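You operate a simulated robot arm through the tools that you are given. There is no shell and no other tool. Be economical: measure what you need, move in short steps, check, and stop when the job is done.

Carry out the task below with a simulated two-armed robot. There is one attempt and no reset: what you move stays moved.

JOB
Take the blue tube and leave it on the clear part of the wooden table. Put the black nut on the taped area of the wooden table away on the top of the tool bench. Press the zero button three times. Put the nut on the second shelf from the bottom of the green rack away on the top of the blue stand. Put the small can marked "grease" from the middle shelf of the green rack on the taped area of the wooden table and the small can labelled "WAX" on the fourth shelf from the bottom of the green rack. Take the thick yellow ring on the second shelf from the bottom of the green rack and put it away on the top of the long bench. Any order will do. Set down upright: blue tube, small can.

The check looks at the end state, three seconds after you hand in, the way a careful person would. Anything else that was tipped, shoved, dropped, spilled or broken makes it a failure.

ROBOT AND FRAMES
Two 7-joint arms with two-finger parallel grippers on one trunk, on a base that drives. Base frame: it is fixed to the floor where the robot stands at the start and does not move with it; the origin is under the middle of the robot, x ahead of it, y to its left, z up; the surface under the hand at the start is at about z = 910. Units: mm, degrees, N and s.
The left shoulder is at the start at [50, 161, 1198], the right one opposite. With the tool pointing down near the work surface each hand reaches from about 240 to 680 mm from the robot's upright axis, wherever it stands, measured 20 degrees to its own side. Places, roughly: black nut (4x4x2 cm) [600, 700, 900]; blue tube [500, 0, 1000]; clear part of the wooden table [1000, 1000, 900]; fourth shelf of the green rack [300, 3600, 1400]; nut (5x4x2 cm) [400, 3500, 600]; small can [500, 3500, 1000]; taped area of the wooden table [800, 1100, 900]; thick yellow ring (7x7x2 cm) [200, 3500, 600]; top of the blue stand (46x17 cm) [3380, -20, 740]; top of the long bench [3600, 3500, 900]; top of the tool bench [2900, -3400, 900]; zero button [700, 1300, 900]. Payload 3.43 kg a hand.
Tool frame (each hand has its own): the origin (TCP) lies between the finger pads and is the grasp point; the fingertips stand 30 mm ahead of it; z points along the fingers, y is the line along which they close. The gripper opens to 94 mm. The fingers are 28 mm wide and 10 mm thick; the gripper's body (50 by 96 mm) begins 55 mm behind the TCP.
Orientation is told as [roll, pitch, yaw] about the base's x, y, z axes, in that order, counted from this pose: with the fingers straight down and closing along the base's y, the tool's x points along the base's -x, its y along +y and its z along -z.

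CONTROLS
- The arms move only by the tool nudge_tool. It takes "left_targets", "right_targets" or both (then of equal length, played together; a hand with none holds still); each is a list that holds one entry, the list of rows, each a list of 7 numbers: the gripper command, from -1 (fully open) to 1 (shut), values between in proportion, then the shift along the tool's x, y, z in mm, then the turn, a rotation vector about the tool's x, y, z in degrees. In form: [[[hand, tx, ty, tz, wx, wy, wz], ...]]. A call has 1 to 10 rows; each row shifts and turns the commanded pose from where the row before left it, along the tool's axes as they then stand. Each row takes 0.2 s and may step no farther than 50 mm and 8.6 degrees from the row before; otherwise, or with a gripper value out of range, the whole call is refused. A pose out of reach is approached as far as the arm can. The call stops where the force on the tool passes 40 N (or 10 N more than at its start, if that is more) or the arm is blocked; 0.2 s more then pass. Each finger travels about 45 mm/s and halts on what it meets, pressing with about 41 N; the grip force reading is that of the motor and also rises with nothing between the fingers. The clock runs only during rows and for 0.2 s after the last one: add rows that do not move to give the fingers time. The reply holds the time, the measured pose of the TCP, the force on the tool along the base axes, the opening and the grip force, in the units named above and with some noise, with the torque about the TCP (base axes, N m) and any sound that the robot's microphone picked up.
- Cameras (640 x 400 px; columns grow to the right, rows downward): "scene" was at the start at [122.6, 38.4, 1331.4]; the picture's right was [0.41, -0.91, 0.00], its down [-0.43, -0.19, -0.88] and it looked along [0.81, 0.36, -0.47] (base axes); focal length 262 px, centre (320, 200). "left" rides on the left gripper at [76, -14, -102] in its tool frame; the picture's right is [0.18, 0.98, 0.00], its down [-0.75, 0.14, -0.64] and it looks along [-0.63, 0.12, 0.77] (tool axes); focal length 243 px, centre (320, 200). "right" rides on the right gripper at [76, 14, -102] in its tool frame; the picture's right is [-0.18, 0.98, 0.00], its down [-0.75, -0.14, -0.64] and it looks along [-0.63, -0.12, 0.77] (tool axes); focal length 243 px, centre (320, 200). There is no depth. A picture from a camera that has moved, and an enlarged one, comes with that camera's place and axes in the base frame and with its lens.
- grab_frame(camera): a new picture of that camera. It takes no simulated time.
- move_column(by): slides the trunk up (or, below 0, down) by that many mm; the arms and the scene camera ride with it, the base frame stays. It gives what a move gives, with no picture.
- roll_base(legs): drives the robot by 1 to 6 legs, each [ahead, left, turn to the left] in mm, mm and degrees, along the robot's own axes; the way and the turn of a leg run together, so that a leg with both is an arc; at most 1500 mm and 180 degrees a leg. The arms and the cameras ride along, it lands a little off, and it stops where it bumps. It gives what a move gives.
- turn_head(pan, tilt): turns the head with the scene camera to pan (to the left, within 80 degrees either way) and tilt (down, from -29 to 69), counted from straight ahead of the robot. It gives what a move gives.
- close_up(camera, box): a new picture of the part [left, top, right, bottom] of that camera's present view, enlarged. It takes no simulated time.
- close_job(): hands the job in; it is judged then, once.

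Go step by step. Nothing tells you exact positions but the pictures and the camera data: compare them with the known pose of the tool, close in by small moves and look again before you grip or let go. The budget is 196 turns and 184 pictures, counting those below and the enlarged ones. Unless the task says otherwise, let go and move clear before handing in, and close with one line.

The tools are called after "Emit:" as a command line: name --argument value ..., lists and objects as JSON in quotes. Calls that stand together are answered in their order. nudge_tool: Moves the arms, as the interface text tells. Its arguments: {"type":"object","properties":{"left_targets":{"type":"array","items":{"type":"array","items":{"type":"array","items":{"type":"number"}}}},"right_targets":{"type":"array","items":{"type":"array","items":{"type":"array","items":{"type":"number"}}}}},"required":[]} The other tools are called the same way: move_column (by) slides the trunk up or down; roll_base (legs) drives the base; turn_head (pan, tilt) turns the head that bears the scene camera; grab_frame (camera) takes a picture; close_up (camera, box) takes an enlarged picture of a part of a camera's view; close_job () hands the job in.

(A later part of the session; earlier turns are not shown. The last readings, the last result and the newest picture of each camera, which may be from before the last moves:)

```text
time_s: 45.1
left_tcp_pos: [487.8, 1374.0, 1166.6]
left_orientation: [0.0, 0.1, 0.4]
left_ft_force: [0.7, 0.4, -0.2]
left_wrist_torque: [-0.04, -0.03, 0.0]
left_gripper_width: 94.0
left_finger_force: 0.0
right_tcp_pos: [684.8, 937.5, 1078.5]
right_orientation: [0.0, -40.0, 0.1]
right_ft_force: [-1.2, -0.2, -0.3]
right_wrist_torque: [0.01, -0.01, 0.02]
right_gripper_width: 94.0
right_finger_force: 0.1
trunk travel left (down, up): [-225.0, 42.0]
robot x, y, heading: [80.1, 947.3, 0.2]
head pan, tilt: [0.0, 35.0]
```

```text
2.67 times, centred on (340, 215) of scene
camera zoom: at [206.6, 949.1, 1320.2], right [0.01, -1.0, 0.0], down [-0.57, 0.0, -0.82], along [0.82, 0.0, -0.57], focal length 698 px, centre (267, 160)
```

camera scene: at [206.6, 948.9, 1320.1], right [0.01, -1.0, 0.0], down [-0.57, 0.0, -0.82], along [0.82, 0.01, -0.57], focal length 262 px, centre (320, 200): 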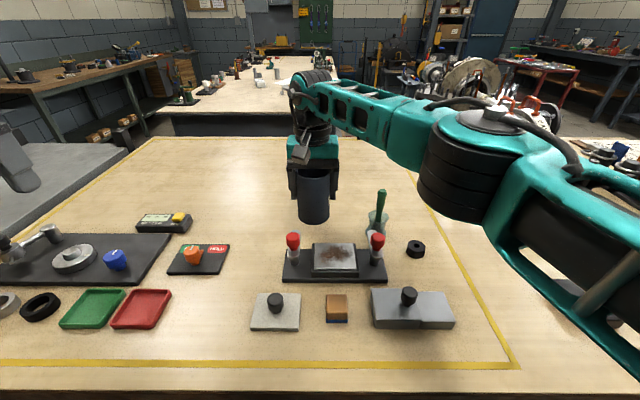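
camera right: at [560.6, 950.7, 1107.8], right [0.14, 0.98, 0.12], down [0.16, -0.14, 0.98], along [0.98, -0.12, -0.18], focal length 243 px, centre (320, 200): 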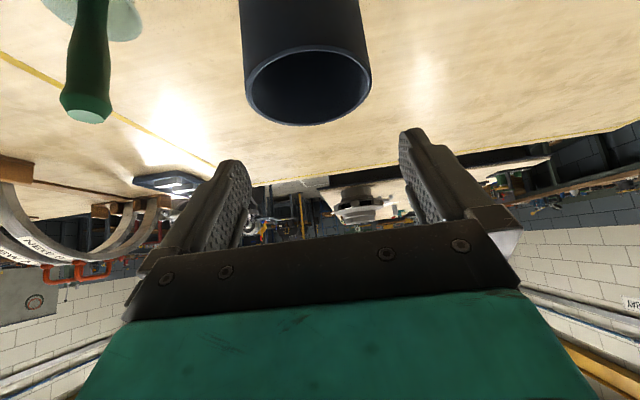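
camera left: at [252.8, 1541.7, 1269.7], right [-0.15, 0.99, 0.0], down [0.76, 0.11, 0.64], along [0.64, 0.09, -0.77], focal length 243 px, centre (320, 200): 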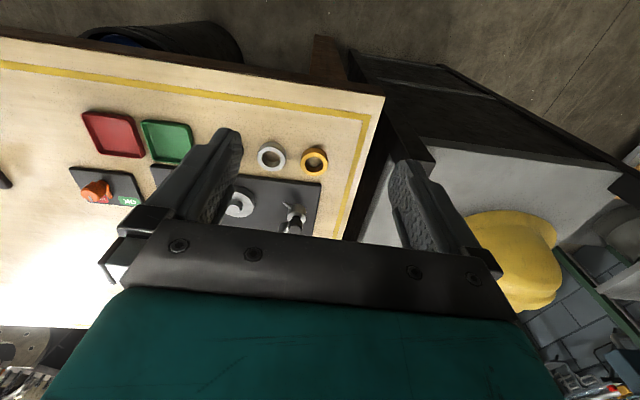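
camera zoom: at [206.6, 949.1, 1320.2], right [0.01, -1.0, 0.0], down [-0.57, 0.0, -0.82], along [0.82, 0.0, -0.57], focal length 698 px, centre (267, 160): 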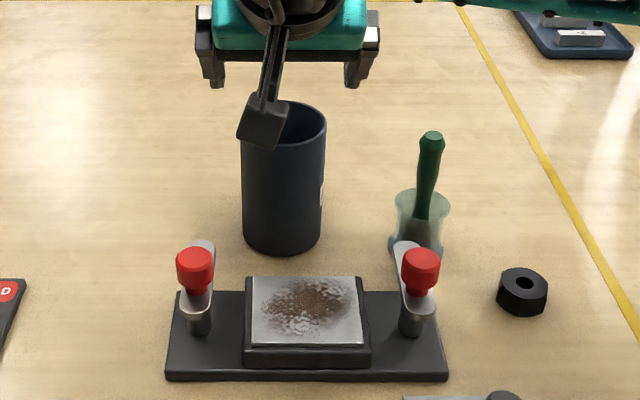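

Hand tilted; I lower it around the tube.

Emit:
nudge_tool --right_targets '[[[-1, 28, 0, 34, 0, 0, 0], [-1, 18, 0, 22, 0, 0, 0], [-1, 9, 0, 12, 0, 0, 0], [-1, 0, 0, 0, 0, 0, 0]]]'

Emit:
grab_frame --camera "right"

Emit:
close_up --camera "scene" --box '[220, 140, 460, 290]'

```text
time_s: 46.1
left_tcp_pos: [487.1, 1374.5, 1166.4]
left_orientation: [0.0, 0.2, 0.4]
left_ft_force: [0.6, 1.3, 1.2]
left_wrist_torque: [-0.02, -0.03, 0.03]
left_gripper_width: 94.1
left_finger_force: 0.0
right_tcp_pos: [686.2, 935.8, 990.1]
right_orientation: [0.1, -39.9, -0.1]
right_ft_force: [0.5, -0.6, 0.1]
right_wrist_torque: [0.03, -0.02, -0.03]
right_gripper_width: 93.9
right_finger_force: 0.0
trunk travel left (down, up): [-225.0, 42.0]
robot x, y, heading: [81.0, 942.1, 0.2]
head pan, tilt: [0.0, 35.0]
```

```text
150 pictures are left
camera right: at [561.5, 950.7, 1020.6], right [0.14, 0.98, 0.12], down [0.17, -0.14, 0.98], along [0.98, -0.12, -0.18], focal length 243 px, centre (320, 200)
```

right: 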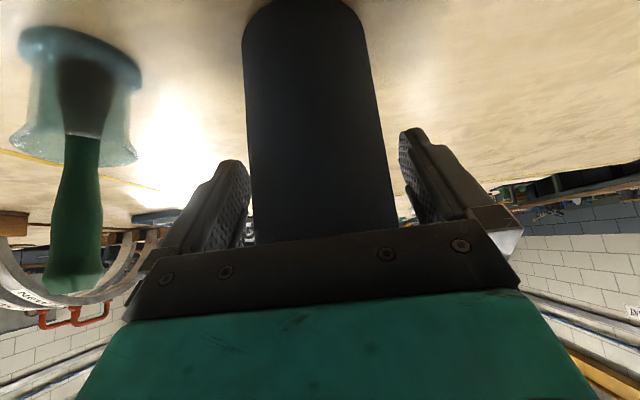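

```text
2.67 times, centred on (340, 215) of scene
camera zoom: at [206.5, 948.9, 1320.2], right [0.01, -1.0, 0.0], down [-0.57, 0.0, -0.82], along [0.82, 0.01, -0.57], focal length 698 px, centre (267, 160)
```

zoom: 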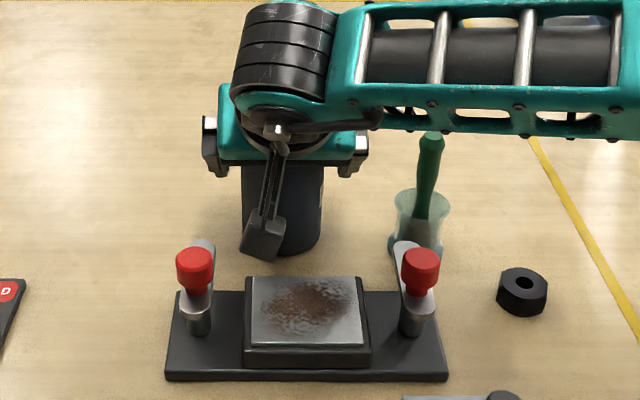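

Emit:
nudge_tool --right_targets '[[[1, 0, 0, 0, 0, 0, 0], [1, 0, 0, 0, 0, 0, 0], [1, 0, 0, 0, 0, 0, 0], [1, -22, 0, -27, 0, 0, 0], [1, -30.6, 0, 25.7, 0, 0, 0], [1, -30.6, 0, 25.7, 0, 0, 0], [1, -30.6, 0, 25.7, 0, 0, 0], [1, 0, 0, 0, 0, 0, 0]]]'

Emit:
grab_frame --camera "scene"

```text
time_s: 47.9
left_tcp_pos: [488.3, 1374.2, 1168.2]
left_orientation: [0.1, 0.2, 0.4]
left_ft_force: [-0.3, 0.1, 0.2]
left_wrist_torque: [0.02, 0.01, -0.01]
left_gripper_width: 93.9
left_finger_force: 0.2
right_tcp_pos: [803.7, 937.1, 1025.3]
right_orientation: [0.1, -39.9, 0.1]
right_ft_force: [0.8, -0.1, -0.7]
right_wrist_torque: [0.03, -0.02, 0.0]
right_gripper_width: 72.3
right_finger_force: 40.7
trunk travel left (down, up): [-225.0, 42.0]
robot x, y, heading: [80.5, 946.9, 0.1]
head pan, tilt: [0.0, 35.0]
```

```text
148 pictures are left
camera scene: at [206.5, 948.3, 1320.2], right [0.01, -1.0, 0.0], down [-0.57, 0.0, -0.82], along [0.82, 0.01, -0.57], focal length 262 px, centre (320, 200)
```

scene: 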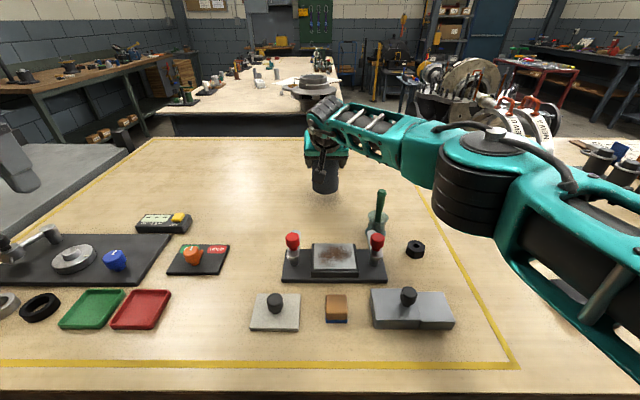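

Reached x=804 with margin; continuing forward.

Emit:
nudge_tool --right_targets '[[[1, -30.6, 0, 25.7, 0, 0, 0], [1, -30.6, 0, 25.7, 0, 0, 0], [1, 0, 0, 0, 0, 0, 0]]]'

```text
time_s: 48.7
left_tcp_pos: [487.8, 1375.3, 1167.1]
left_orientation: [0.1, 0.0, 0.4]
left_ft_force: [0.2, 0.8, 0.2]
left_wrist_torque: [0.01, 0.03, -0.03]
left_gripper_width: 94.2
left_finger_force: 0.1
right_tcp_pos: [813.1, 931.1, 1022.3]
right_orientation: [0.0, -40.0, 0.1]
right_ft_force: [0.3, 0.3, -1.6]
right_wrist_torque: [0.01, 0.01, -0.01]
right_gripper_width: 72.2
right_finger_force: 40.7
right hand out of reach, approached as far as the arm can: row 1, 2
trunk travel left (down, up): [-225.0, 42.0]
robot x, y, heading: [75.7, 946.8, 0.4]
head pan, tilt: [0.0, 35.0]
```

Emit:
move_column --by -24

Emit:
nudge_tool --right_targets '[[[1, -15.3, 0, 12.9, 0, 0, 0], [1, 0, 0, 0, 0, 0, 0]]]'

Emit:
close_up --camera "scene" --box '[240, 120, 440, 245]'

```text
time_s: 49.4
left_tcp_pos: [486.3, 1373.8, 1143.3]
left_orientation: [0.1, 0.1, 0.4]
left_ft_force: [-0.7, 0.9, -0.4]
left_wrist_torque: [-0.02, -0.05, -0.06]
left_gripper_width: 94.2
left_finger_force: 0.1
right_tcp_pos: [812.1, 931.2, 996.9]
right_orientation: [0.0, -39.9, 0.1]
right_ft_force: [-0.2, 0.1, -1.9]
right_wrist_torque: [-0.01, -0.02, 0.02]
right_gripper_width: 72.3
right_finger_force: 40.5
trunk travel left (down, up): [-201.0, 66.0]
robot x, y, heading: [81.9, 944.8, 0.5]
head pan, tilt: [0.0, 35.0]
```

```text
time_s: 50.0
left_tcp_pos: [487.5, 1374.9, 1143.1]
left_orientation: [0.0, 0.1, 0.4]
left_ft_force: [-0.4, 0.6, 0.2]
left_wrist_torque: [0.01, -0.03, 0.02]
left_gripper_width: 93.9
left_finger_force: 0.0
right_tcp_pos: [814.0, 923.8, 994.9]
right_orientation: [0.1, -39.8, 0.1]
right_ft_force: [-0.2, 0.1, -0.4]
right_wrist_torque: [-0.01, 0.02, -0.01]
right_gripper_width: 72.0
right_finger_force: 40.9
right hand out of reach, approached as far as the arm can: row 1
trunk travel left (down, up): [-201.0, 66.0]
robot x, y, heading: [79.8, 943.2, 0.3]
head pan, tilt: [0.0, 35.0]
```

```text
3.20 times, centred on (340, 182) of scene
camera zoom: at [206.5, 949.2, 1296.2], right [0.01, -1.0, 0.0], down [-0.57, 0.0, -0.82], along [0.82, 0.0, -0.57], focal length 838 px, centre (256, 256)
```

zoom: 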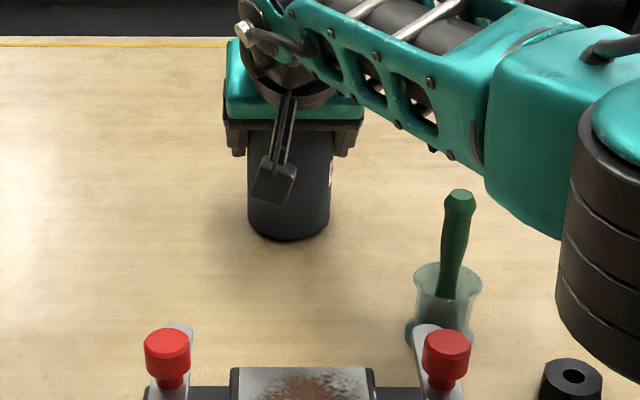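

This spot is open and well away from everything. I lower the tube to contact.

Emit:
nudge_tool --right_targets '[[[1, 1.6, 0, 1.9, 0, 0, 0], [1, 0.65, 0, 0.77, 0, 0, 0], [1, 0.65, 0, 0.77, 0, 0, 0], [1, 0, 0, 0, 0, 0, 0]]]'

```text
time_s: 51.0
left_tcp_pos: [486.3, 1374.1, 1143.2]
left_orientation: [0.1, 0.1, 0.4]
left_ft_force: [0.2, 0.0, -0.6]
left_wrist_torque: [-0.01, 0.01, -0.02]
left_gripper_width: 93.9
left_finger_force: 0.0
right_tcp_pos: [814.2, 925.1, 990.1]
right_orientation: [0.0, -40.0, 0.1]
right_ft_force: [0.8, 0.1, 2.2]
right_wrist_torque: [-0.03, 0.0, 0.01]
right_gripper_width: 72.2
right_finger_force: 40.9
trunk travel left (down, up): [-201.0, 66.0]
robot x, y, heading: [81.4, 943.2, 0.2]
head pan, tilt: [0.0, 35.0]
```

Emit:
nudge_tool --right_targets '[[[1, 0.65, 0, 0.77, 0, 0, 0], [1, 0, 0, 0, 0, 0, 0]]]'

```text
time_s: 51.6
left_tcp_pos: [486.7, 1373.4, 1143.7]
left_orientation: [0.0, 0.2, 0.4]
left_ft_force: [-0.9, 0.4, 0.6]
left_wrist_torque: [-0.04, 0.0, 0.0]
left_gripper_width: 94.4
left_finger_force: 0.1
right_tcp_pos: [815.3, 926.0, 992.6]
right_orientation: [0.0, -40.1, 0.1]
right_ft_force: [2.4, 0.2, 6.1]
right_wrist_torque: [-0.06, 0.01, 0.0]
right_gripper_width: 72.2
right_finger_force: 41.2
trunk travel left (down, up): [-201.0, 66.0]
robot x, y, heading: [81.2, 951.4, 0.7]
head pan, tilt: [0.0, 35.0]
```

Contact made. Open and withdraw along the tool axis.

Emit:
nudge_tool --right_targets '[[[-1, 0, 0, 0, 0, 0, 0], [-1, 0, 0, 0, 0, 0, 0], [-1, 0, 0, 0, 0, 0, 0], [-1, 0, 0, -30, 0, 0, 0], [-1, 0, 0, -45, 0, 0, 0], [-1, 0, 0, -45, 0, 0, 0], [-1, -10, 0, -40, 0, 0, 0], [-1, 0, 0, 0, 0, 0, 0]]]'

Emit:
grab_frame --camera "scene"

```text
time_s: 53.4
left_tcp_pos: [487.3, 1373.1, 1143.8]
left_orientation: [-0.1, 0.0, 0.4]
left_ft_force: [-0.4, -0.3, -0.7]
left_wrist_torque: [0.0, -0.03, 0.04]
left_gripper_width: 94.1
left_finger_force: 0.0
right_tcp_pos: [719.5, 921.2, 1120.0]
right_orientation: [0.0, -39.9, 0.0]
right_ft_force: [-0.7, 0.2, 0.2]
right_wrist_torque: [0.02, 0.03, -0.02]
right_gripper_width: 94.0
right_finger_force: 0.1
trunk travel left (down, up): [-201.0, 66.0]
robot x, y, heading: [79.3, 944.9, 0.4]
head pan, tilt: [0.0, 35.0]
```

```text
146 pictures are left
camera scene: at [206.7, 948.9, 1296.1], right [0.01, -1.0, 0.0], down [-0.57, 0.0, -0.82], along [0.82, 0.01, -0.57], focal length 262 px, centre (320, 200)
```

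scene: 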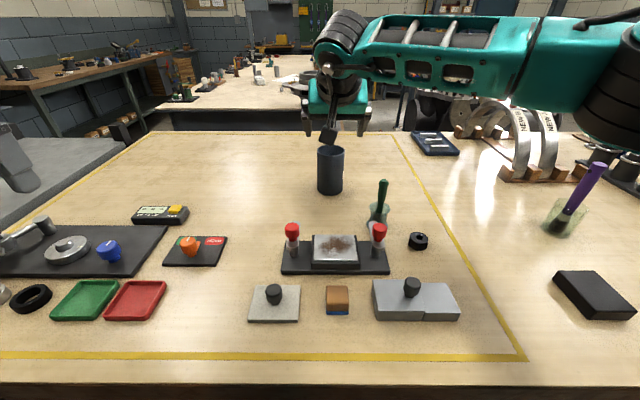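

The tube stands upright at about (814, 925). Now I retract and straighten the right hand and look at the button device.

Emit:
nudge_tool --right_targets '[[[-1, 30, 0, -25, 0, 0, 0], [-1, 30, 0, -25, 0, 0, 0], [-1, 30, 0, -25, 0, 0, 0], [-1, 30, 0, -25, 0, 0, 0], [-1, 0, 0, 0, 0, 8, 0], [-1, 0, 0, 0, 0, 8, 0], [-1, 0, 0, 0, 0, 8, 0], [-1, 0, 0, 0, 0, 8, 0], [-1, 0, 0, 0, 0, 8, 0], [-1, 0, 0, -30, 0, 0, 0]]]'

Emit:
close_up --camera "scene" --box '[110, 190, 250, 278]'

Emit:
grab_frame --camera "left"

```text
time_s: 55.6
left_tcp_pos: [486.9, 1374.9, 1142.9]
left_orientation: [0.0, 0.1, 0.4]
left_ft_force: [-0.1, -0.6, 0.4]
left_wrist_torque: [0.01, 0.01, -0.05]
left_gripper_width: 94.1
left_finger_force: 0.1
right_tcp_pos: [560.7, 922.3, 1147.2]
right_orientation: [0.0, 0.1, 0.1]
right_ft_force: [-0.6, 0.3, 0.1]
right_wrist_torque: [-0.02, -0.01, 0.01]
right_gripper_width: 94.0
right_finger_force: 0.1
trunk travel left (down, up): [-201.0, 66.0]
robot x, y, heading: [80.7, 946.7, 0.2]
head pan, tilt: [0.0, 35.0]
```

```text
4.55 times, centred on (180, 234) of scene
camera zoom: at [206.1, 949.0, 1296.2], right [0.01, -1.0, 0.0], down [-0.57, 0.0, -0.82], along [0.82, 0.01, -0.57], focal length 1190 px, centre (956, 46)
```

zoom: 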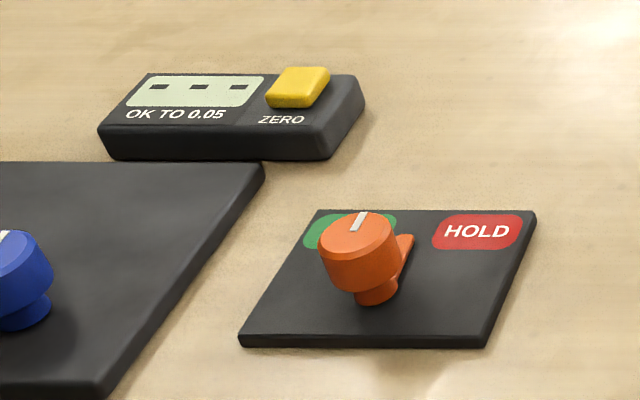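

```text
144 pictures are left
camera left: at [412.2, 1360.5, 1245.1], right [-0.19, 0.98, 0.0], down [0.75, 0.15, 0.64], along [0.63, 0.12, -0.77], focal length 243 px, centre (320, 200)
```

left: 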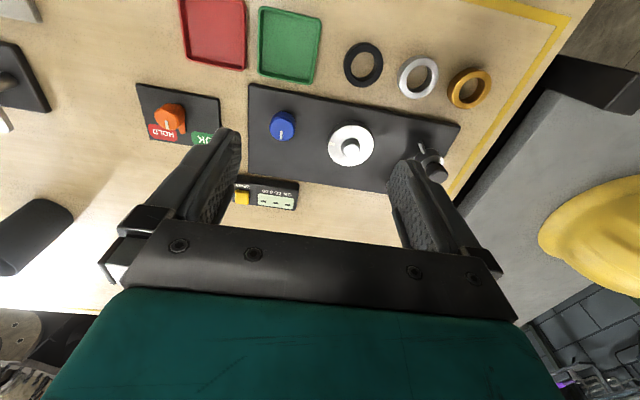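

The zero button top is at about (681, 1283, 941) by triangulation. I move the closed left gripper above it.

Emit:
nudge_tool --left_targets '[[[1, -40, -18, 0, 0, 0, 0], [1, -40, -18, 0, 0, 0, 0], [1, -40, -18, 10, 0, 0, 0], [1, -40, -18, 20, 0, 0, 0], [1, -34, -18, 30, 0, 0, 0], [1, 0, 0, 40, 0, 0, 0], [1, 0, 0, 30, 0, 0, 0], [1, 0, 0, 0, 0, 0, 0], [1, 0, 0, 0, 0, 0, 0]]]'

Emit:
grab_frame --camera "left"

Emit:
close_up --camera "scene" --box '[110, 165, 270, 265]'

```text
time_s: 57.6
left_tcp_pos: [656.7, 1289.8, 1016.1]
left_orientation: [0.1, 0.0, 0.4]
left_ft_force: [0.7, -0.6, -0.2]
left_wrist_torque: [0.01, 0.01, -0.01]
left_gripper_width: 0.0
left_finger_force: 33.0
left hand out of reach, approached as far as the arm can: row 5, 7
right_tcp_pos: [562.7, 920.8, 1147.3]
right_orientation: [0.1, 0.1, 0.1]
right_ft_force: [-0.7, 0.8, 0.2]
right_wrist_torque: [0.02, -0.02, 0.01]
right_gripper_width: 94.2
right_finger_force: 0.1
trunk travel left (down, up): [-201.0, 66.0]
robot x, y, heading: [78.7, 948.1, 0.4]
head pan, tilt: [0.0, 35.0]
```

```text
143 pictures are left
camera left: at [582.7, 1276.0, 1116.8], right [-0.19, 0.98, 0.0], down [0.75, 0.15, 0.64], along [0.63, 0.12, -0.77], focal length 243 px, centre (320, 200)
```

left: 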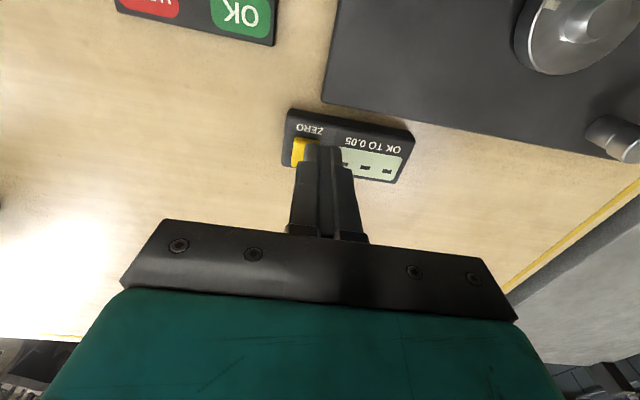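

```text
4.00 times, centred on (190, 215) of scene
camera zoom: at [206.4, 948.9, 1296.2], right [0.01, -1.0, 0.0], down [-0.57, 0.0, -0.82], along [0.82, 0.01, -0.57], focal length 1047 px, centre (840, 140)
```

zoom: 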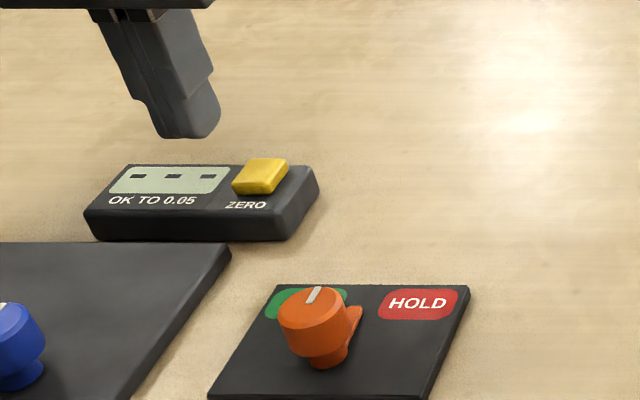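

The arm is a bit short, so I tilt the hand 12° forward and shift over the button centre.

Emit:
nudge_tool --left_targets '[[[1, 0, 0, 0, 0, -6, 0], [1, 0, 0, 0, 0, -6, 0], [1, -17.6, -6, 3.7, 0, 0, 0], [1, 4.2, 0, 19.6, 0, 0, 0], [1, 0, 0, 0, 0, 0, 0]]]'

Emit:
close_up --camera "left" --box '[240, 80, 440, 240]'

Emit:
close_up --camera "scene" --box '[110, 165, 270, 265]'

```text
time_s: 58.8
left_tcp_pos: [676.1, 1284.9, 993.0]
left_orientation: [0.0, -12.1, 0.5]
left_ft_force: [0.6, -0.6, -1.1]
left_wrist_torque: [-0.02, 0.01, 0.01]
left_gripper_width: 0.1
left_finger_force: 32.8
right_tcp_pos: [562.6, 921.8, 1148.2]
right_orientation: [0.0, 0.1, 0.1]
right_ft_force: [-0.4, -0.3, -0.8]
right_wrist_torque: [-0.01, 0.02, 0.01]
right_gripper_width: 94.2
right_finger_force: 0.1
trunk travel left (down, up): [-201.0, 66.0]
robot x, y, heading: [79.2, 946.1, 0.1]
head pan, tilt: [0.0, 35.0]
```

```text
2.50 times, centred on (340, 160) of left
camera zoom: at [582.2, 1271.3, 1076.9], right [-0.19, 0.98, -0.04], down [0.6, 0.14, 0.78], along [0.78, 0.12, -0.62], focal length 606 px, centre (270, 300)
```

zoom: 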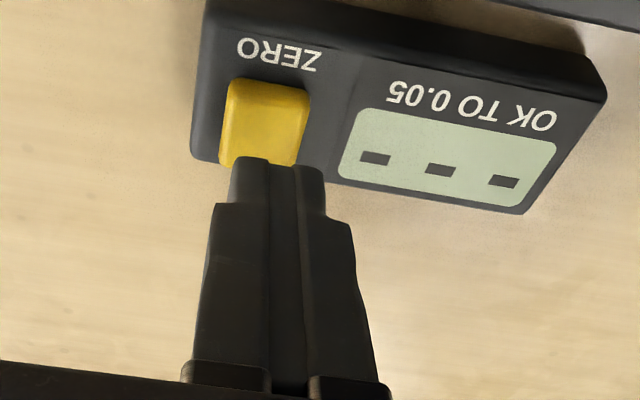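

```text
4.00 times, centred on (190, 215) of scene
camera zoom: at [206.5, 948.8, 1296.2], right [0.01, -1.0, 0.0], down [-0.57, 0.0, -0.82], along [0.82, 0.01, -0.57], focal length 1047 px, centre (840, 140)
```

zoom: 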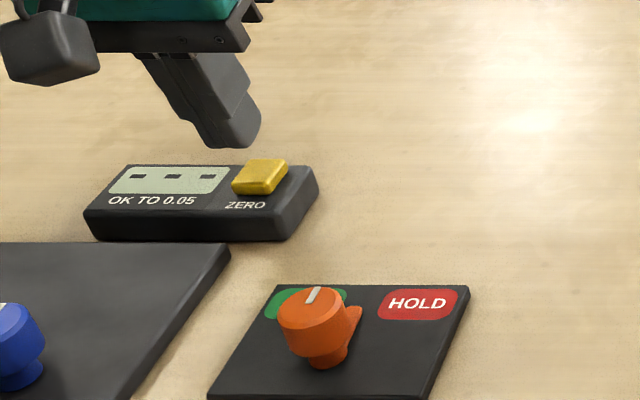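

Aligned. I shift 6 mm further and lower to near contact, then press slowly.

Emit:
nudge_tool --left_targets '[[[1, -5.9, -1, 1.2, 0, 0, 0], [1, 3.7, 0, 17.6, 0, 0, 0], [1, 0.6, 0, 2.9, 0, 0, 0], [1, 0.6, 0, 2.9, 0, 0, 0], [1, 0.4, 0, 2, 0, 0, 0]]]'

Emit:
close_up --camera "scene" --box '[110, 165, 270, 265]'

```text
time_s: 60.0
left_tcp_pos: [680.7, 1281.8, 969.5]
left_orientation: [0.0, -12.2, 0.4]
left_ft_force: [2.6, -1.5, 6.3]
left_wrist_torque: [0.01, -0.03, 0.02]
left_gripper_width: 0.1
left_finger_force: 33.0
right_tcp_pos: [561.7, 921.7, 1147.9]
right_orientation: [0.0, 0.1, 0.1]
right_ft_force: [0.2, 0.6, 0.0]
right_wrist_torque: [0.0, -0.02, 0.0]
right_gripper_width: 94.0
right_finger_force: 0.1
trunk travel left (down, up): [-201.0, 66.0]
robot x, y, heading: [75.2, 947.6, 0.3]
head pan, tilt: [0.0, 35.0]
heard: click
```

```text
4.00 times, centred on (190, 215) of scene
camera zoom: at [206.2, 948.6, 1296.3], right [0.01, -1.0, 0.0], down [-0.57, 0.0, -0.82], along [0.82, 0.01, -0.57], focal length 1047 px, centre (840, 140)
```

zoom: 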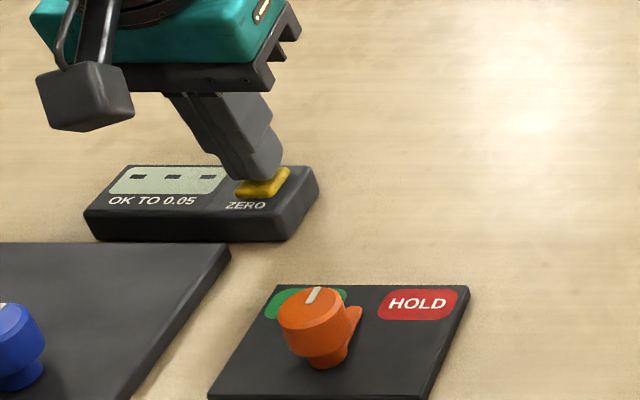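

One click heard: press 1. I release fully and press a second time.

Emit:
nudge_tool --left_targets '[[[1, -3.1, 0, -14.7, 0, 0, 0], [1, 0, 0, 0, 0, 0, 0], [1, 0, 0, 0, 0, 0, 0], [1, 2.1, 0, 9.8, 0, 0, 0], [1, 0.6, 0, 2.9, 0, 0, 0], [1, 0.4, 0, 2, 0, 0, 0]]]'

```text
time_s: 61.4
left_tcp_pos: [681.4, 1283.1, 968.3]
left_orientation: [0.0, -12.2, 0.3]
left_ft_force: [2.1, 1.5, 5.7]
left_wrist_torque: [0.01, -0.01, -0.03]
left_gripper_width: 0.0
left_finger_force: 33.1
right_tcp_pos: [562.7, 921.9, 1147.5]
right_orientation: [0.0, 0.1, 0.1]
right_ft_force: [0.1, -0.2, 0.1]
right_wrist_torque: [0.04, 0.02, 0.01]
right_gripper_width: 94.0
right_finger_force: 0.0
trunk travel left (down, up): [-201.0, 66.0]
robot x, y, heading: [75.9, 948.6, 0.3]
head pan, tilt: [0.0, 35.0]
heard: click
```

Second click. One more press, then I'll withdraw.

Emit:
nudge_tool --left_targets '[[[1, -3.1, 0, -14.7, 0, 0, 0], [1, 0, 0, 0, 0, 0, 0], [1, 0, 0, 0, 0, 0, 0], [1, 2.1, 0, 9.8, 0, 0, 0], [1, 0.6, 0, 2.9, 0, 0, 0], [1, 0.4, 0, 2, 0, 0, 0]]]'

Emit:
nudge_tool --left_targets '[[[1, -3.1, 0, -14.7, 0, 0, 0], [1, -6, 0, -30, 0, 0, 0], [1, 0, 0, -45, 0, 0, 0], [1, 40, 0, -10, 0, 6, 0], [-1, 40, 0, 0, 0, 6, 0], [-1, 40, 0, 0, 0, 0, 0], [-1, 0, 0, -30, 0, 0, 0], [-1, 0, 0, 0, 0, 0, 0]]]'

Emit:
close_up --camera "scene" --box '[110, 165, 270, 265]'

Emit:
grab_frame --camera "right"

```text
time_s: 62.8
left_tcp_pos: [679.6, 1281.1, 969.1]
left_orientation: [-0.1, -12.0, 0.4]
left_ft_force: [1.8, -0.9, 4.6]
left_wrist_torque: [0.03, -0.03, -0.02]
left_gripper_width: 0.2
left_finger_force: 32.8
right_tcp_pos: [562.7, 920.5, 1147.4]
right_orientation: [0.0, 0.2, 0.1]
right_ft_force: [-0.7, -0.6, -0.1]
right_wrist_torque: [0.02, 0.0, 0.01]
right_gripper_width: 94.0
right_finger_force: 0.0
trunk travel left (down, up): [-201.0, 66.0]
robot x, y, heading: [80.0, 946.6, 0.3]
head pan, tilt: [0.0, 35.0]
heard: click
```

```text
time_s: 64.6
left_tcp_pos: [549.1, 1278.3, 1085.2]
left_orientation: [0.0, 0.2, 0.3]
left_ft_force: [1.1, 0.1, -0.1]
left_wrist_torque: [0.0, 0.04, -0.04]
left_gripper_width: 86.6
left_finger_force: 0.2
right_tcp_pos: [562.6, 921.2, 1147.7]
right_orientation: [0.0, 0.1, 0.2]
right_ft_force: [-0.2, 0.3, 0.6]
right_wrist_torque: [-0.03, -0.01, 0.0]
right_gripper_width: 94.0
right_finger_force: 0.1
trunk travel left (down, up): [-201.0, 66.0]
robot x, y, heading: [78.6, 943.6, 0.1]
head pan, tilt: [0.0, 35.0]
```

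```text
4.00 times, centred on (190, 215) of scene
camera zoom: at [206.5, 949.1, 1296.2], right [0.01, -1.0, 0.0], down [-0.57, 0.0, -0.82], along [0.82, 0.01, -0.57], focal length 1047 px, centre (840, 140)
```

zoom: 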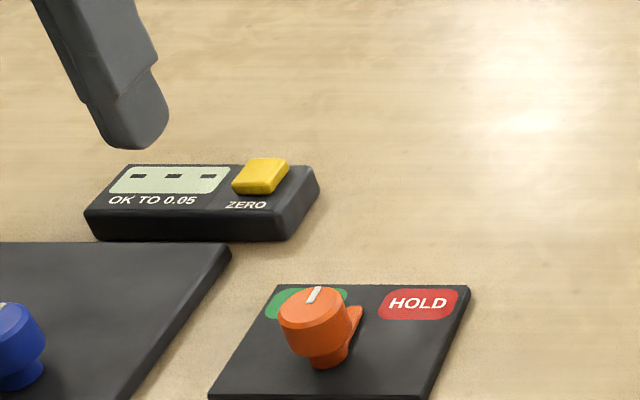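

```text
137 pictures are left
camera right: at [486.9, 935.7, 1249.8], right [0.18, 0.98, 0.0], down [0.75, -0.14, 0.64], along [0.63, -0.12, -0.77], focal length 243 px, centre (320, 200)
```

right: 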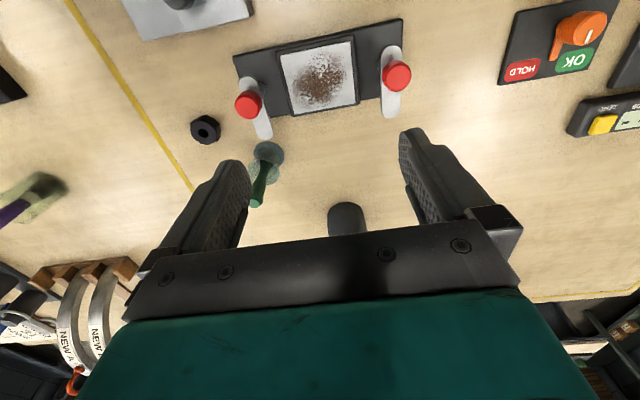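

Three clicks, button released, all fine. Next the green rack: I draw back the hands, back off from the table and drive left, then survey.

Emit:
move_column --by 24

Emit:
roll_base --legs '[[-450, 0, 0], [0, 1000, 0]]'

Emit:
turn_head --pan 70 --tilt 12

Emit:
grab_frame --camera "scene"

Emit:
turn_head --pan 15 --tilt 12

Emit:
grab_frame --camera "scene"

```text
time_s: 65.3
left_tcp_pos: [549.5, 1277.5, 1110.1]
left_orientation: [0.0, 0.1, 0.3]
left_ft_force: [0.0, 0.8, -0.1]
left_wrist_torque: [-0.02, 0.01, -0.01]
left_gripper_width: 94.1
left_finger_force: 0.0
right_tcp_pos: [563.6, 922.3, 1171.6]
right_orientation: [-0.2, 0.0, 0.1]
right_ft_force: [0.3, 0.2, -0.7]
right_wrist_torque: [0.03, -0.02, 0.0]
right_gripper_width: 94.0
right_finger_force: 0.1
trunk travel left (down, up): [-225.0, 42.0]
robot x, y, heading: [78.0, 951.6, 0.5]
head pan, tilt: [0.0, 35.0]
```

```text
time_s: 76.8
left_tcp_pos: [67.5, 2279.7, 1109.7]
left_orientation: [0.0, 0.1, 1.1]
left_ft_force: [-0.3, 0.2, 0.7]
left_wrist_torque: [-0.01, 0.03, 0.01]
left_gripper_width: 93.9
left_finger_force: 0.1
right_tcp_pos: [84.7, 1924.8, 1171.3]
right_orientation: [-0.1, 0.2, 0.7]
right_ft_force: [-0.4, -1.2, 0.3]
right_wrist_torque: [0.02, 0.02, -0.01]
right_gripper_width: 94.0
right_finger_force: 0.1
trunk travel left (down, up): [-225.0, 42.0]
robot x, y, heading: [-394.6, 1944.3, 1.1]
head pan, tilt: [0.0, 35.0]
```

```text
time_s: 78.2
left_tcp_pos: [67.0, 2280.4, 1110.1]
left_orientation: [0.1, 0.1, 1.0]
left_ft_force: [-0.3, 0.0, -0.6]
left_wrist_torque: [-0.01, -0.02, -0.02]
left_gripper_width: 94.0
left_finger_force: 0.1
right_tcp_pos: [84.7, 1924.5, 1171.7]
right_orientation: [-0.1, 0.1, 0.7]
right_ft_force: [0.3, 0.2, 0.1]
right_wrist_torque: [-0.01, 0.0, -0.02]
right_gripper_width: 93.8
right_finger_force: 0.1
trunk travel left (down, up): [-225.0, 42.0]
robot x, y, heading: [-395.1, 1949.6, 0.9]
head pan, tilt: [70.0, 12.0]
```

```text
136 pictures are left
camera scene: at [-328.9, 2034.2, 1357.0], right [0.95, -0.33, 0.0], down [-0.07, -0.2, -0.98], along [0.32, 0.92, -0.21], focal length 262 px, centre (320, 200)
```

scene: 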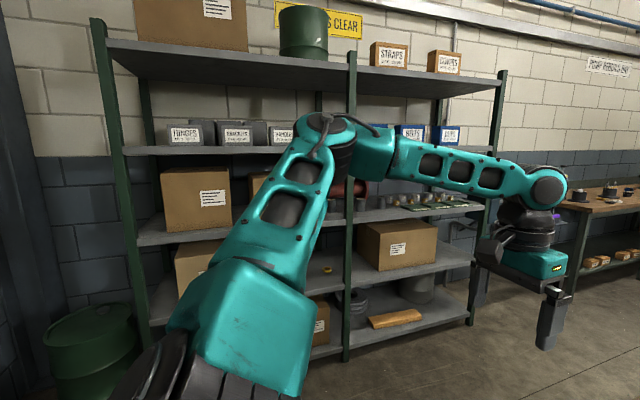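

```text
time_s: 79.5
left_tcp_pos: [66.4, 2279.8, 1110.5]
left_orientation: [0.0, 0.2, 1.0]
left_ft_force: [-0.5, -0.7, -0.1]
left_wrist_torque: [-0.02, 0.02, 0.04]
left_gripper_width: 94.1
left_finger_force: 0.1
right_tcp_pos: [84.4, 1925.4, 1171.9]
right_orientation: [0.1, 0.1, 0.7]
right_ft_force: [0.3, 0.6, -0.2]
right_wrist_torque: [0.0, 0.04, 0.0]
right_gripper_width: 93.9
right_finger_force: 0.0
trunk travel left (down, up): [-225.0, 42.0]
robot x, y, heading: [-402.0, 1945.3, 1.1]
head pan, tilt: [15.0, 12.0]
```

```text
135 pictures are left
camera scene: at [-269.7, 1971.8, 1357.1], right [0.28, -0.96, 0.0], down [-0.2, -0.06, -0.98], along [0.94, 0.27, -0.21], focal length 262 px, centre (320, 200)
```

scene: 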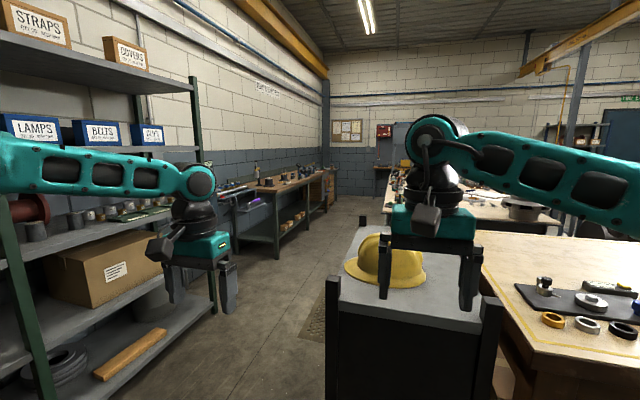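

The rack is clear: five shelves, cans on the middle one. I turn to face it (+y) and drive to about (300, 2450).

Emit:
roll_base --legs '[[0, 0, 89], [500, 0, 0], [0, -700, 0]]'

Emit:
turn_head --pan 0 --tilt 15

Emit:
grab_frame --camera "scene"

```text
time_s: 91.5
left_tcp_pos: [-49.8, 2920.3, 1110.5]
left_orientation: [-0.1, 0.0, 87.1]
left_ft_force: [0.4, -1.0, 0.0]
left_wrist_torque: [0.01, 0.01, -0.02]
left_gripper_width: 93.8
left_finger_force: 0.1
right_tcp_pos: [306.3, 2914.1, 1171.3]
right_orientation: [0.0, 0.0, 86.7]
right_ft_force: [0.6, -0.3, -0.7]
right_wrist_torque: [-0.01, 0.06, -0.02]
right_gripper_width: 94.2
right_finger_force: 0.0
trunk travel left (down, up): [-225.0, 42.0]
robot x, y, heading: [258.0, 2432.9, 87.3]
head pan, tilt: [15.0, 12.0]
stopped in leg 3: the robot was blocked; the commanded pose is now the measured one
```

```text
time_s: 92.3
left_tcp_pos: [-50.6, 2920.1, 1111.6]
left_orientation: [0.0, 0.2, 87.1]
left_ft_force: [0.0, -0.4, -0.4]
left_wrist_torque: [0.01, -0.02, -0.01]
left_gripper_width: 93.9
left_finger_force: 0.1
right_tcp_pos: [305.8, 2914.8, 1171.5]
right_orientation: [-0.1, 0.0, 86.8]
right_ft_force: [0.1, 0.2, 0.1]
right_wrist_torque: [-0.01, 0.01, 0.01]
right_gripper_width: 94.2
right_finger_force: 0.0
trunk travel left (down, up): [-225.0, 42.0]
robot x, y, heading: [254.1, 2434.3, 87.1]
head pan, tilt: [0.0, 15.0]
```

```text
134 pictures are left
camera scene: at [259.1, 2567.2, 1352.2], right [1.0, -0.05, 0.0], down [-0.01, -0.26, -0.97], along [0.05, 0.96, -0.26], focal length 262 px, centre (320, 200)
```

scene: 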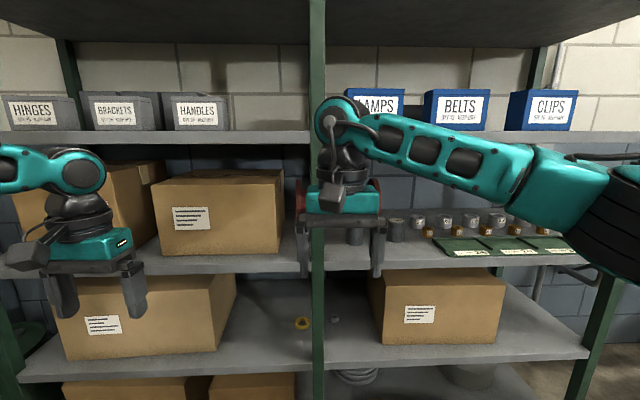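

Emit:
close_up --camera "scene" --box '[370, 190, 590, 270]'

Emit:
close_up --camera "scene" --box '[230, 270, 390, 370]'

Emit:
close_up --camera "right" --box '[0, 0, 640, 400]'

```text
2.91 times, centred on (480, 230) of scene
camera zoom: at [259.1, 2567.2, 1352.2], right [1.0, -0.05, 0.0], down [-0.01, -0.26, -0.97], along [0.05, 0.96, -0.26], focal length 762 px, centre (-146, 113)
```

zoom: 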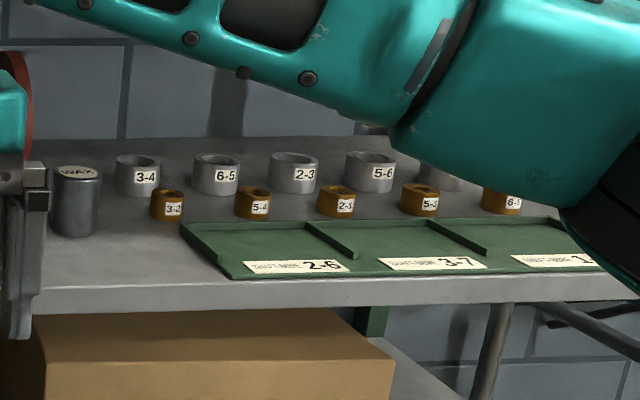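

```text
4.00 times, centred on (310, 320) of scene
camera zoom: at [259.1, 2567.2, 1352.2], right [1.0, -0.05, 0.0], down [-0.01, -0.26, -0.97], along [0.05, 0.96, -0.26], focal length 1047 px, centre (360, -280)
```

zoom: 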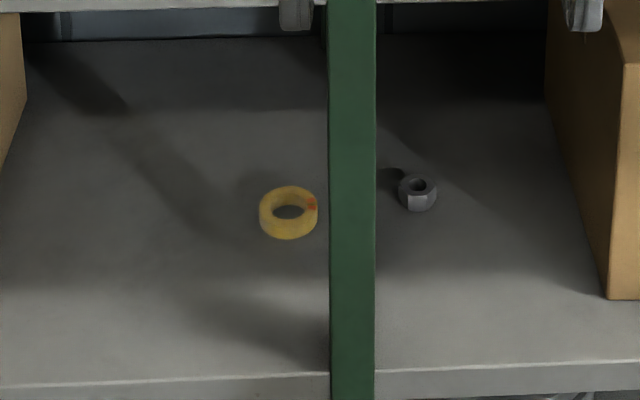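

```text
1.00 times, centred on (320, 200) of right (not enlarged: the box is as wide or as high as the picture)
camera zoom: at [288.2, 2839.2, 1274.0], right [-0.97, 0.24, 0.0], down [0.18, 0.74, 0.64], along [0.15, 0.62, -0.77], focal length 243 px, centre (320, 200)
```

zoom: 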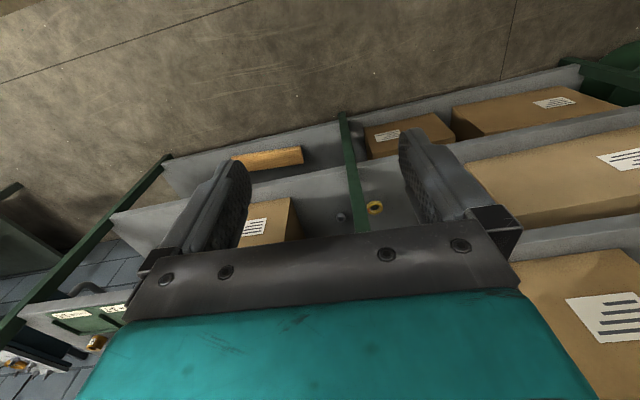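

WAX stands on the middle shelf just right of the post, the ring at about (234, 3430) and the nut at about (365, 3450) on the second shelf. I retract the hands, straighten, and go nearer.

Emit:
nudge_tool --left_targets '[[[-1, 45, 0, 0, 0, 0, 0], [-1, 45, 0, 0, 0, 0, 0], [-1, 45, 0, 0, 0, 0, 0], [-1, 45, 0, 0, 0, 0, 0]]]' --right_targets '[[[-1, 40, -25, 0, 0, 0, 0], [-1, 40, -25, 0, 0, 0, 0], [-1, 40, -25, 0, 0, 0, 0], [-1, 40, -25, 0, 0, 0, 0]]]'

Emit:
roll_base --legs '[[0, 20, 2.8], [320, 0, 0], [0, -120, 0]]'

Emit:
grab_frame --camera "scene"

```text
time_s: 93.3
left_tcp_pos: [-57.6, 2738.4, 1110.1]
left_orientation: [0.1, 0.0, 87.1]
left_ft_force: [-0.5, 0.2, 0.6]
left_wrist_torque: [0.01, -0.03, -0.02]
left_gripper_width: 94.1
left_finger_force: 0.0
right_tcp_pos: [396.6, 2744.2, 1173.4]
right_orientation: [0.0, 0.0, 86.8]
right_ft_force: [-0.4, 0.7, 0.3]
right_wrist_torque: [0.01, -0.01, 0.01]
right_gripper_width: 94.1
right_finger_force: 0.1
trunk travel left (down, up): [-225.0, 42.0]
robot x, y, heading: [253.2, 2431.6, 87.0]
head pan, tilt: [0.0, 15.0]
```

```text
time_s: 97.2
left_tcp_pos: [20.9, 3048.2, 1111.1]
left_orientation: [0.1, 0.0, 90.5]
left_ft_force: [-0.5, -0.5, -0.2]
left_wrist_torque: [-0.02, 0.03, 0.02]
left_gripper_width: 93.7
left_finger_force: 0.0
right_tcp_pos: [475.3, 3080.5, 1172.6]
right_orientation: [-0.1, 0.0, 90.2]
right_ft_force: [0.2, 1.0, 0.1]
right_wrist_torque: [-0.02, 0.05, 0.02]
right_gripper_width: 94.1
right_finger_force: 0.1
trunk travel left (down, up): [-225.0, 42.0]
robot x, y, heading: [351.2, 2758.1, 90.6]
head pan, tilt: [0.0, 15.0]
```

```text
130 pictures are left
camera scene: at [348.3, 2893.9, 1352.2], right [1.0, 0.01, 0.0], down [0.0, -0.26, -0.97], along [-0.01, 0.97, -0.26], focal length 262 px, centre (320, 200)
```

scene: 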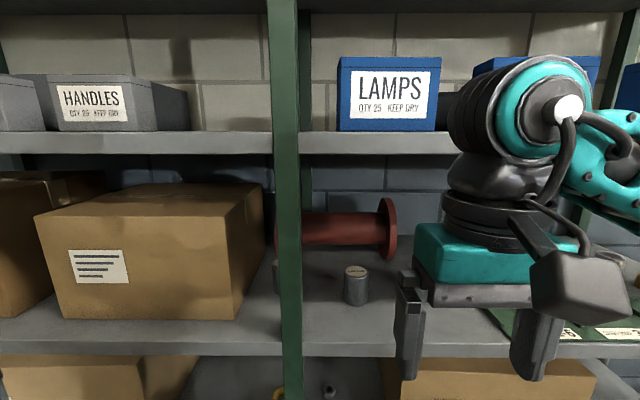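

Emit:
close_up --camera "scene" --box '[280, 240, 440, 340]'

Emit:
nudge_tool --right_targets '[[[-1, 0, -50, 0, 0, 0, 0], [-1, 0, -50, 0, 0, 0, 0], [-1, 0, -50, 0, 0, 0, 0], [-1, 0, -40, 0, 0, 0, 0], [-1, 0, 0, 0, 0, 0, 0]]]'

Emit:
turn_head --pan -15 --tilt 25

Emit:
grab_frame --camera "scene"

```text
4.00 times, centred on (360, 290) of scene
camera zoom: at [348.3, 2893.9, 1352.2], right [1.0, 0.01, 0.0], down [0.0, -0.26, -0.97], along [-0.01, 0.97, -0.26], focal length 1047 px, centre (160, -160)
```

zoom: 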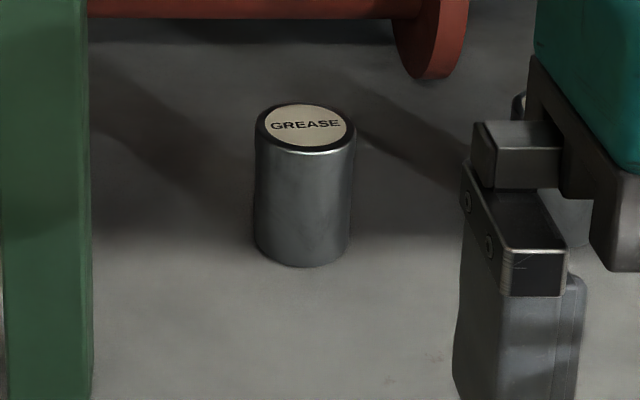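

```text
time_s: 98.4
left_tcp_pos: [21.2, 3047.7, 1110.6]
left_orientation: [0.0, 0.1, 90.5]
left_ft_force: [0.5, 0.3, 0.6]
left_wrist_torque: [0.01, 0.0, -0.02]
left_gripper_width: 94.1
left_finger_force: 0.0
right_tcp_pos: [666.1, 3082.7, 1173.5]
right_orientation: [0.0, 0.2, 90.2]
right_ft_force: [-1.1, 0.7, -0.2]
right_wrist_torque: [0.02, 0.0, 0.02]
right_gripper_width: 94.1
right_finger_force: 0.1
trunk travel left (down, up): [-225.0, 42.0]
robot x, y, heading: [351.0, 2757.5, 90.5]
head pan, tilt: [0.0, 15.0]
```

```text
time_s: 99.2
left_tcp_pos: [21.1, 3047.5, 1110.8]
left_orientation: [0.0, 0.1, 90.4]
left_ft_force: [-0.1, -0.1, 0.6]
left_wrist_torque: [0.01, 0.03, 0.01]
left_gripper_width: 93.7
left_finger_force: 0.1
right_tcp_pos: [665.4, 3082.4, 1173.5]
right_orientation: [0.0, 0.0, 90.2]
right_ft_force: [0.2, 0.5, 0.5]
right_wrist_torque: [0.01, -0.01, 0.0]
right_gripper_width: 93.9
right_finger_force: 0.2
trunk travel left (down, up): [-225.0, 42.0]
robot x, y, heading: [352.5, 2760.3, 90.8]
head pan, tilt: [-15.0, 25.0]
```

```text
128 pictures are left
camera scene: at [371.7, 2889.8, 1336.0], right [0.97, -0.25, 0.0], down [-0.1, -0.41, -0.91], along [0.23, 0.88, -0.42], focal length 262 px, centre (320, 200)
```

scene: 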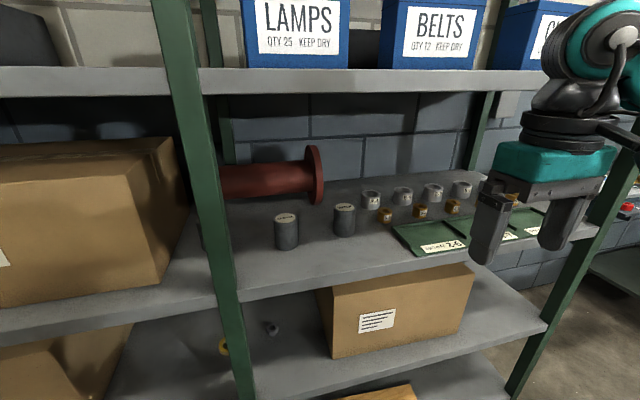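

Triangulated: middle shelf top z≈944, WAX at about (594, 3497), GREASE at about (431, 3465), second shelf z≈540, fourth shelf z≈1349, shelf fronts at y≈3300. I retract the left hand and move closer for the right hand to take WAX.

Emit:
nudge_tool --left_targets '[[[-1, 35, 0, -20, 0, 0, 0], [-1, 20, 0, -20, 0, 0, 0], [-1, 0, 0, 0, 0, 0, 0]]]'

Emit:
roll_base --legs '[[0, -80, 0], [200, 0, 0]]'

Emit:
turn_head --pan -15 --tilt 35

Emit:
grab_frame --camera "scene"

Emit:
grab_frame --camera "right"

```text
time_s: 100.0
left_tcp_pos: [19.7, 2991.8, 1149.5]
left_orientation: [0.1, 0.0, 90.6]
left_ft_force: [0.2, 0.0, -0.1]
left_wrist_torque: [-0.02, 0.01, 0.03]
left_gripper_width: 93.9
left_finger_force: 0.0
right_tcp_pos: [664.3, 3082.5, 1173.0]
right_orientation: [0.0, 0.1, 90.2]
right_ft_force: [0.5, -0.1, -0.2]
right_wrist_torque: [-0.03, 0.01, 0.03]
right_gripper_width: 94.3
right_finger_force: 0.0
trunk travel left (down, up): [-225.0, 42.0]
robot x, y, heading: [351.7, 2762.1, 90.7]
head pan, tilt: [-15.0, 25.0]
```

```text
time_s: 102.7
left_tcp_pos: [96.8, 3193.1, 1150.8]
left_orientation: [0.0, -0.1, 91.0]
left_ft_force: [0.9, -0.4, -0.4]
left_wrist_torque: [-0.03, 0.0, -0.03]
left_gripper_width: 94.1
left_finger_force: 0.1
right_tcp_pos: [739.0, 3282.5, 1172.4]
right_orientation: [-0.3, 0.1, 91.0]
right_ft_force: [-0.2, 0.0, 0.2]
right_wrist_torque: [0.03, -0.03, -0.01]
right_gripper_width: 94.0
right_finger_force: 0.1
trunk travel left (down, up): [-225.0, 42.0]
robot x, y, heading: [425.0, 2962.3, 91.0]
head pan, tilt: [-15.0, 25.0]
stopped in leg 2: the robot was blocked; the commanded pose is now the measured one
```

```text
time_s: 103.4
left_tcp_pos: [95.5, 3193.2, 1151.2]
left_orientation: [-0.1, -0.1, 90.9]
left_ft_force: [-0.4, -0.1, -0.1]
left_wrist_torque: [-0.03, -0.02, 0.01]
left_gripper_width: 94.1
left_finger_force: 0.1
right_tcp_pos: [740.0, 3282.1, 1172.7]
right_orientation: [-0.2, 0.1, 91.0]
right_ft_force: [0.3, 0.5, -0.3]
right_wrist_torque: [0.0, 0.0, 0.01]
right_gripper_width: 94.0
right_finger_force: 0.1
trunk travel left (down, up): [-225.0, 42.0]
robot x, y, heading: [432.5, 2963.6, 90.9]
head pan, tilt: [-15.0, 35.0]
```

```text
127 pictures are left
camera scene: at [447.7, 3087.3, 1320.5], right [0.97, -0.24, 0.0], down [-0.14, -0.55, -0.82], along [0.2, 0.8, -0.57], focal length 262 px, centre (320, 200)
```

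scene: 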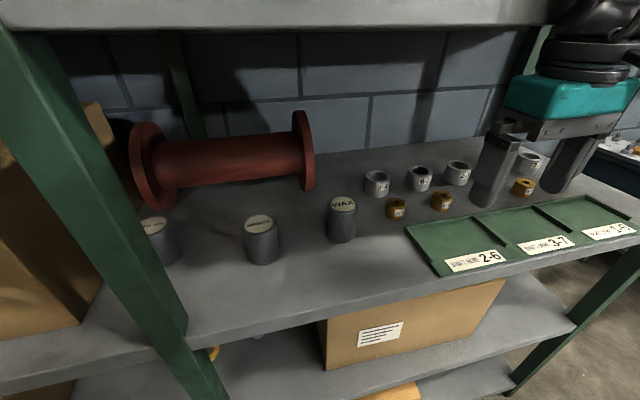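

```text
126 pictures are left
camera right: at [727.0, 3206.2, 1274.7], right [-0.99, 0.17, 0.0], down [0.12, 0.76, 0.64], along [0.11, 0.63, -0.77], focal length 243 px, centre (320, 200)
```

right: 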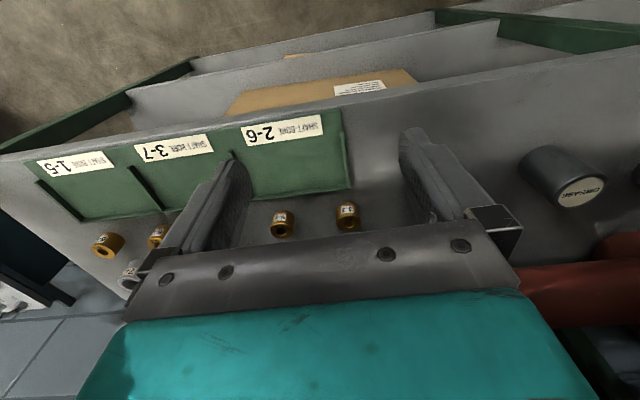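

There is a third can by the post; I check all the labels.

Emit:
close_up --camera "scene" --box '[120, 180, 380, 280]'

Emit:
close_up --camera "scene" --box '[130, 200, 200, 250]'

```text
2.46 times, centred on (250, 230) of scene
camera zoom: at [447.7, 3087.3, 1320.5], right [0.97, -0.24, 0.0], down [-0.14, -0.55, -0.82], along [0.2, 0.8, -0.57], focal length 644 px, centre (492, 126)
```

zoom: 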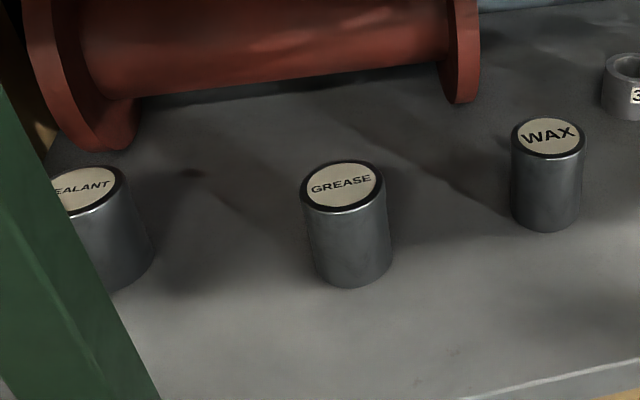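

```text
8.00 times, centred on (165, 225) of scene
camera zoom: at [447.7, 3087.3, 1320.5], right [0.97, -0.24, 0.0], down [-0.14, -0.55, -0.82], along [0.2, 0.8, -0.57], focal length 2094 px, centre (1560, 0)
```

zoom: 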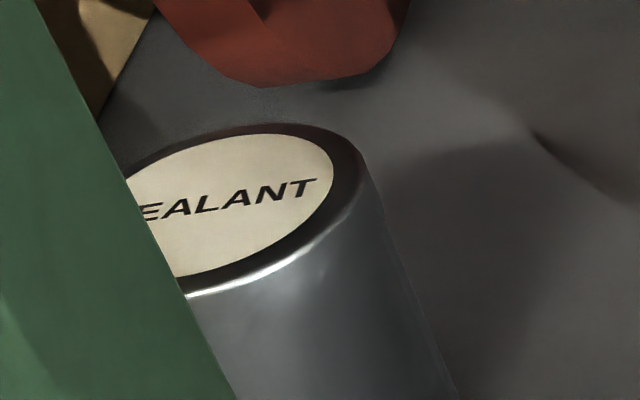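

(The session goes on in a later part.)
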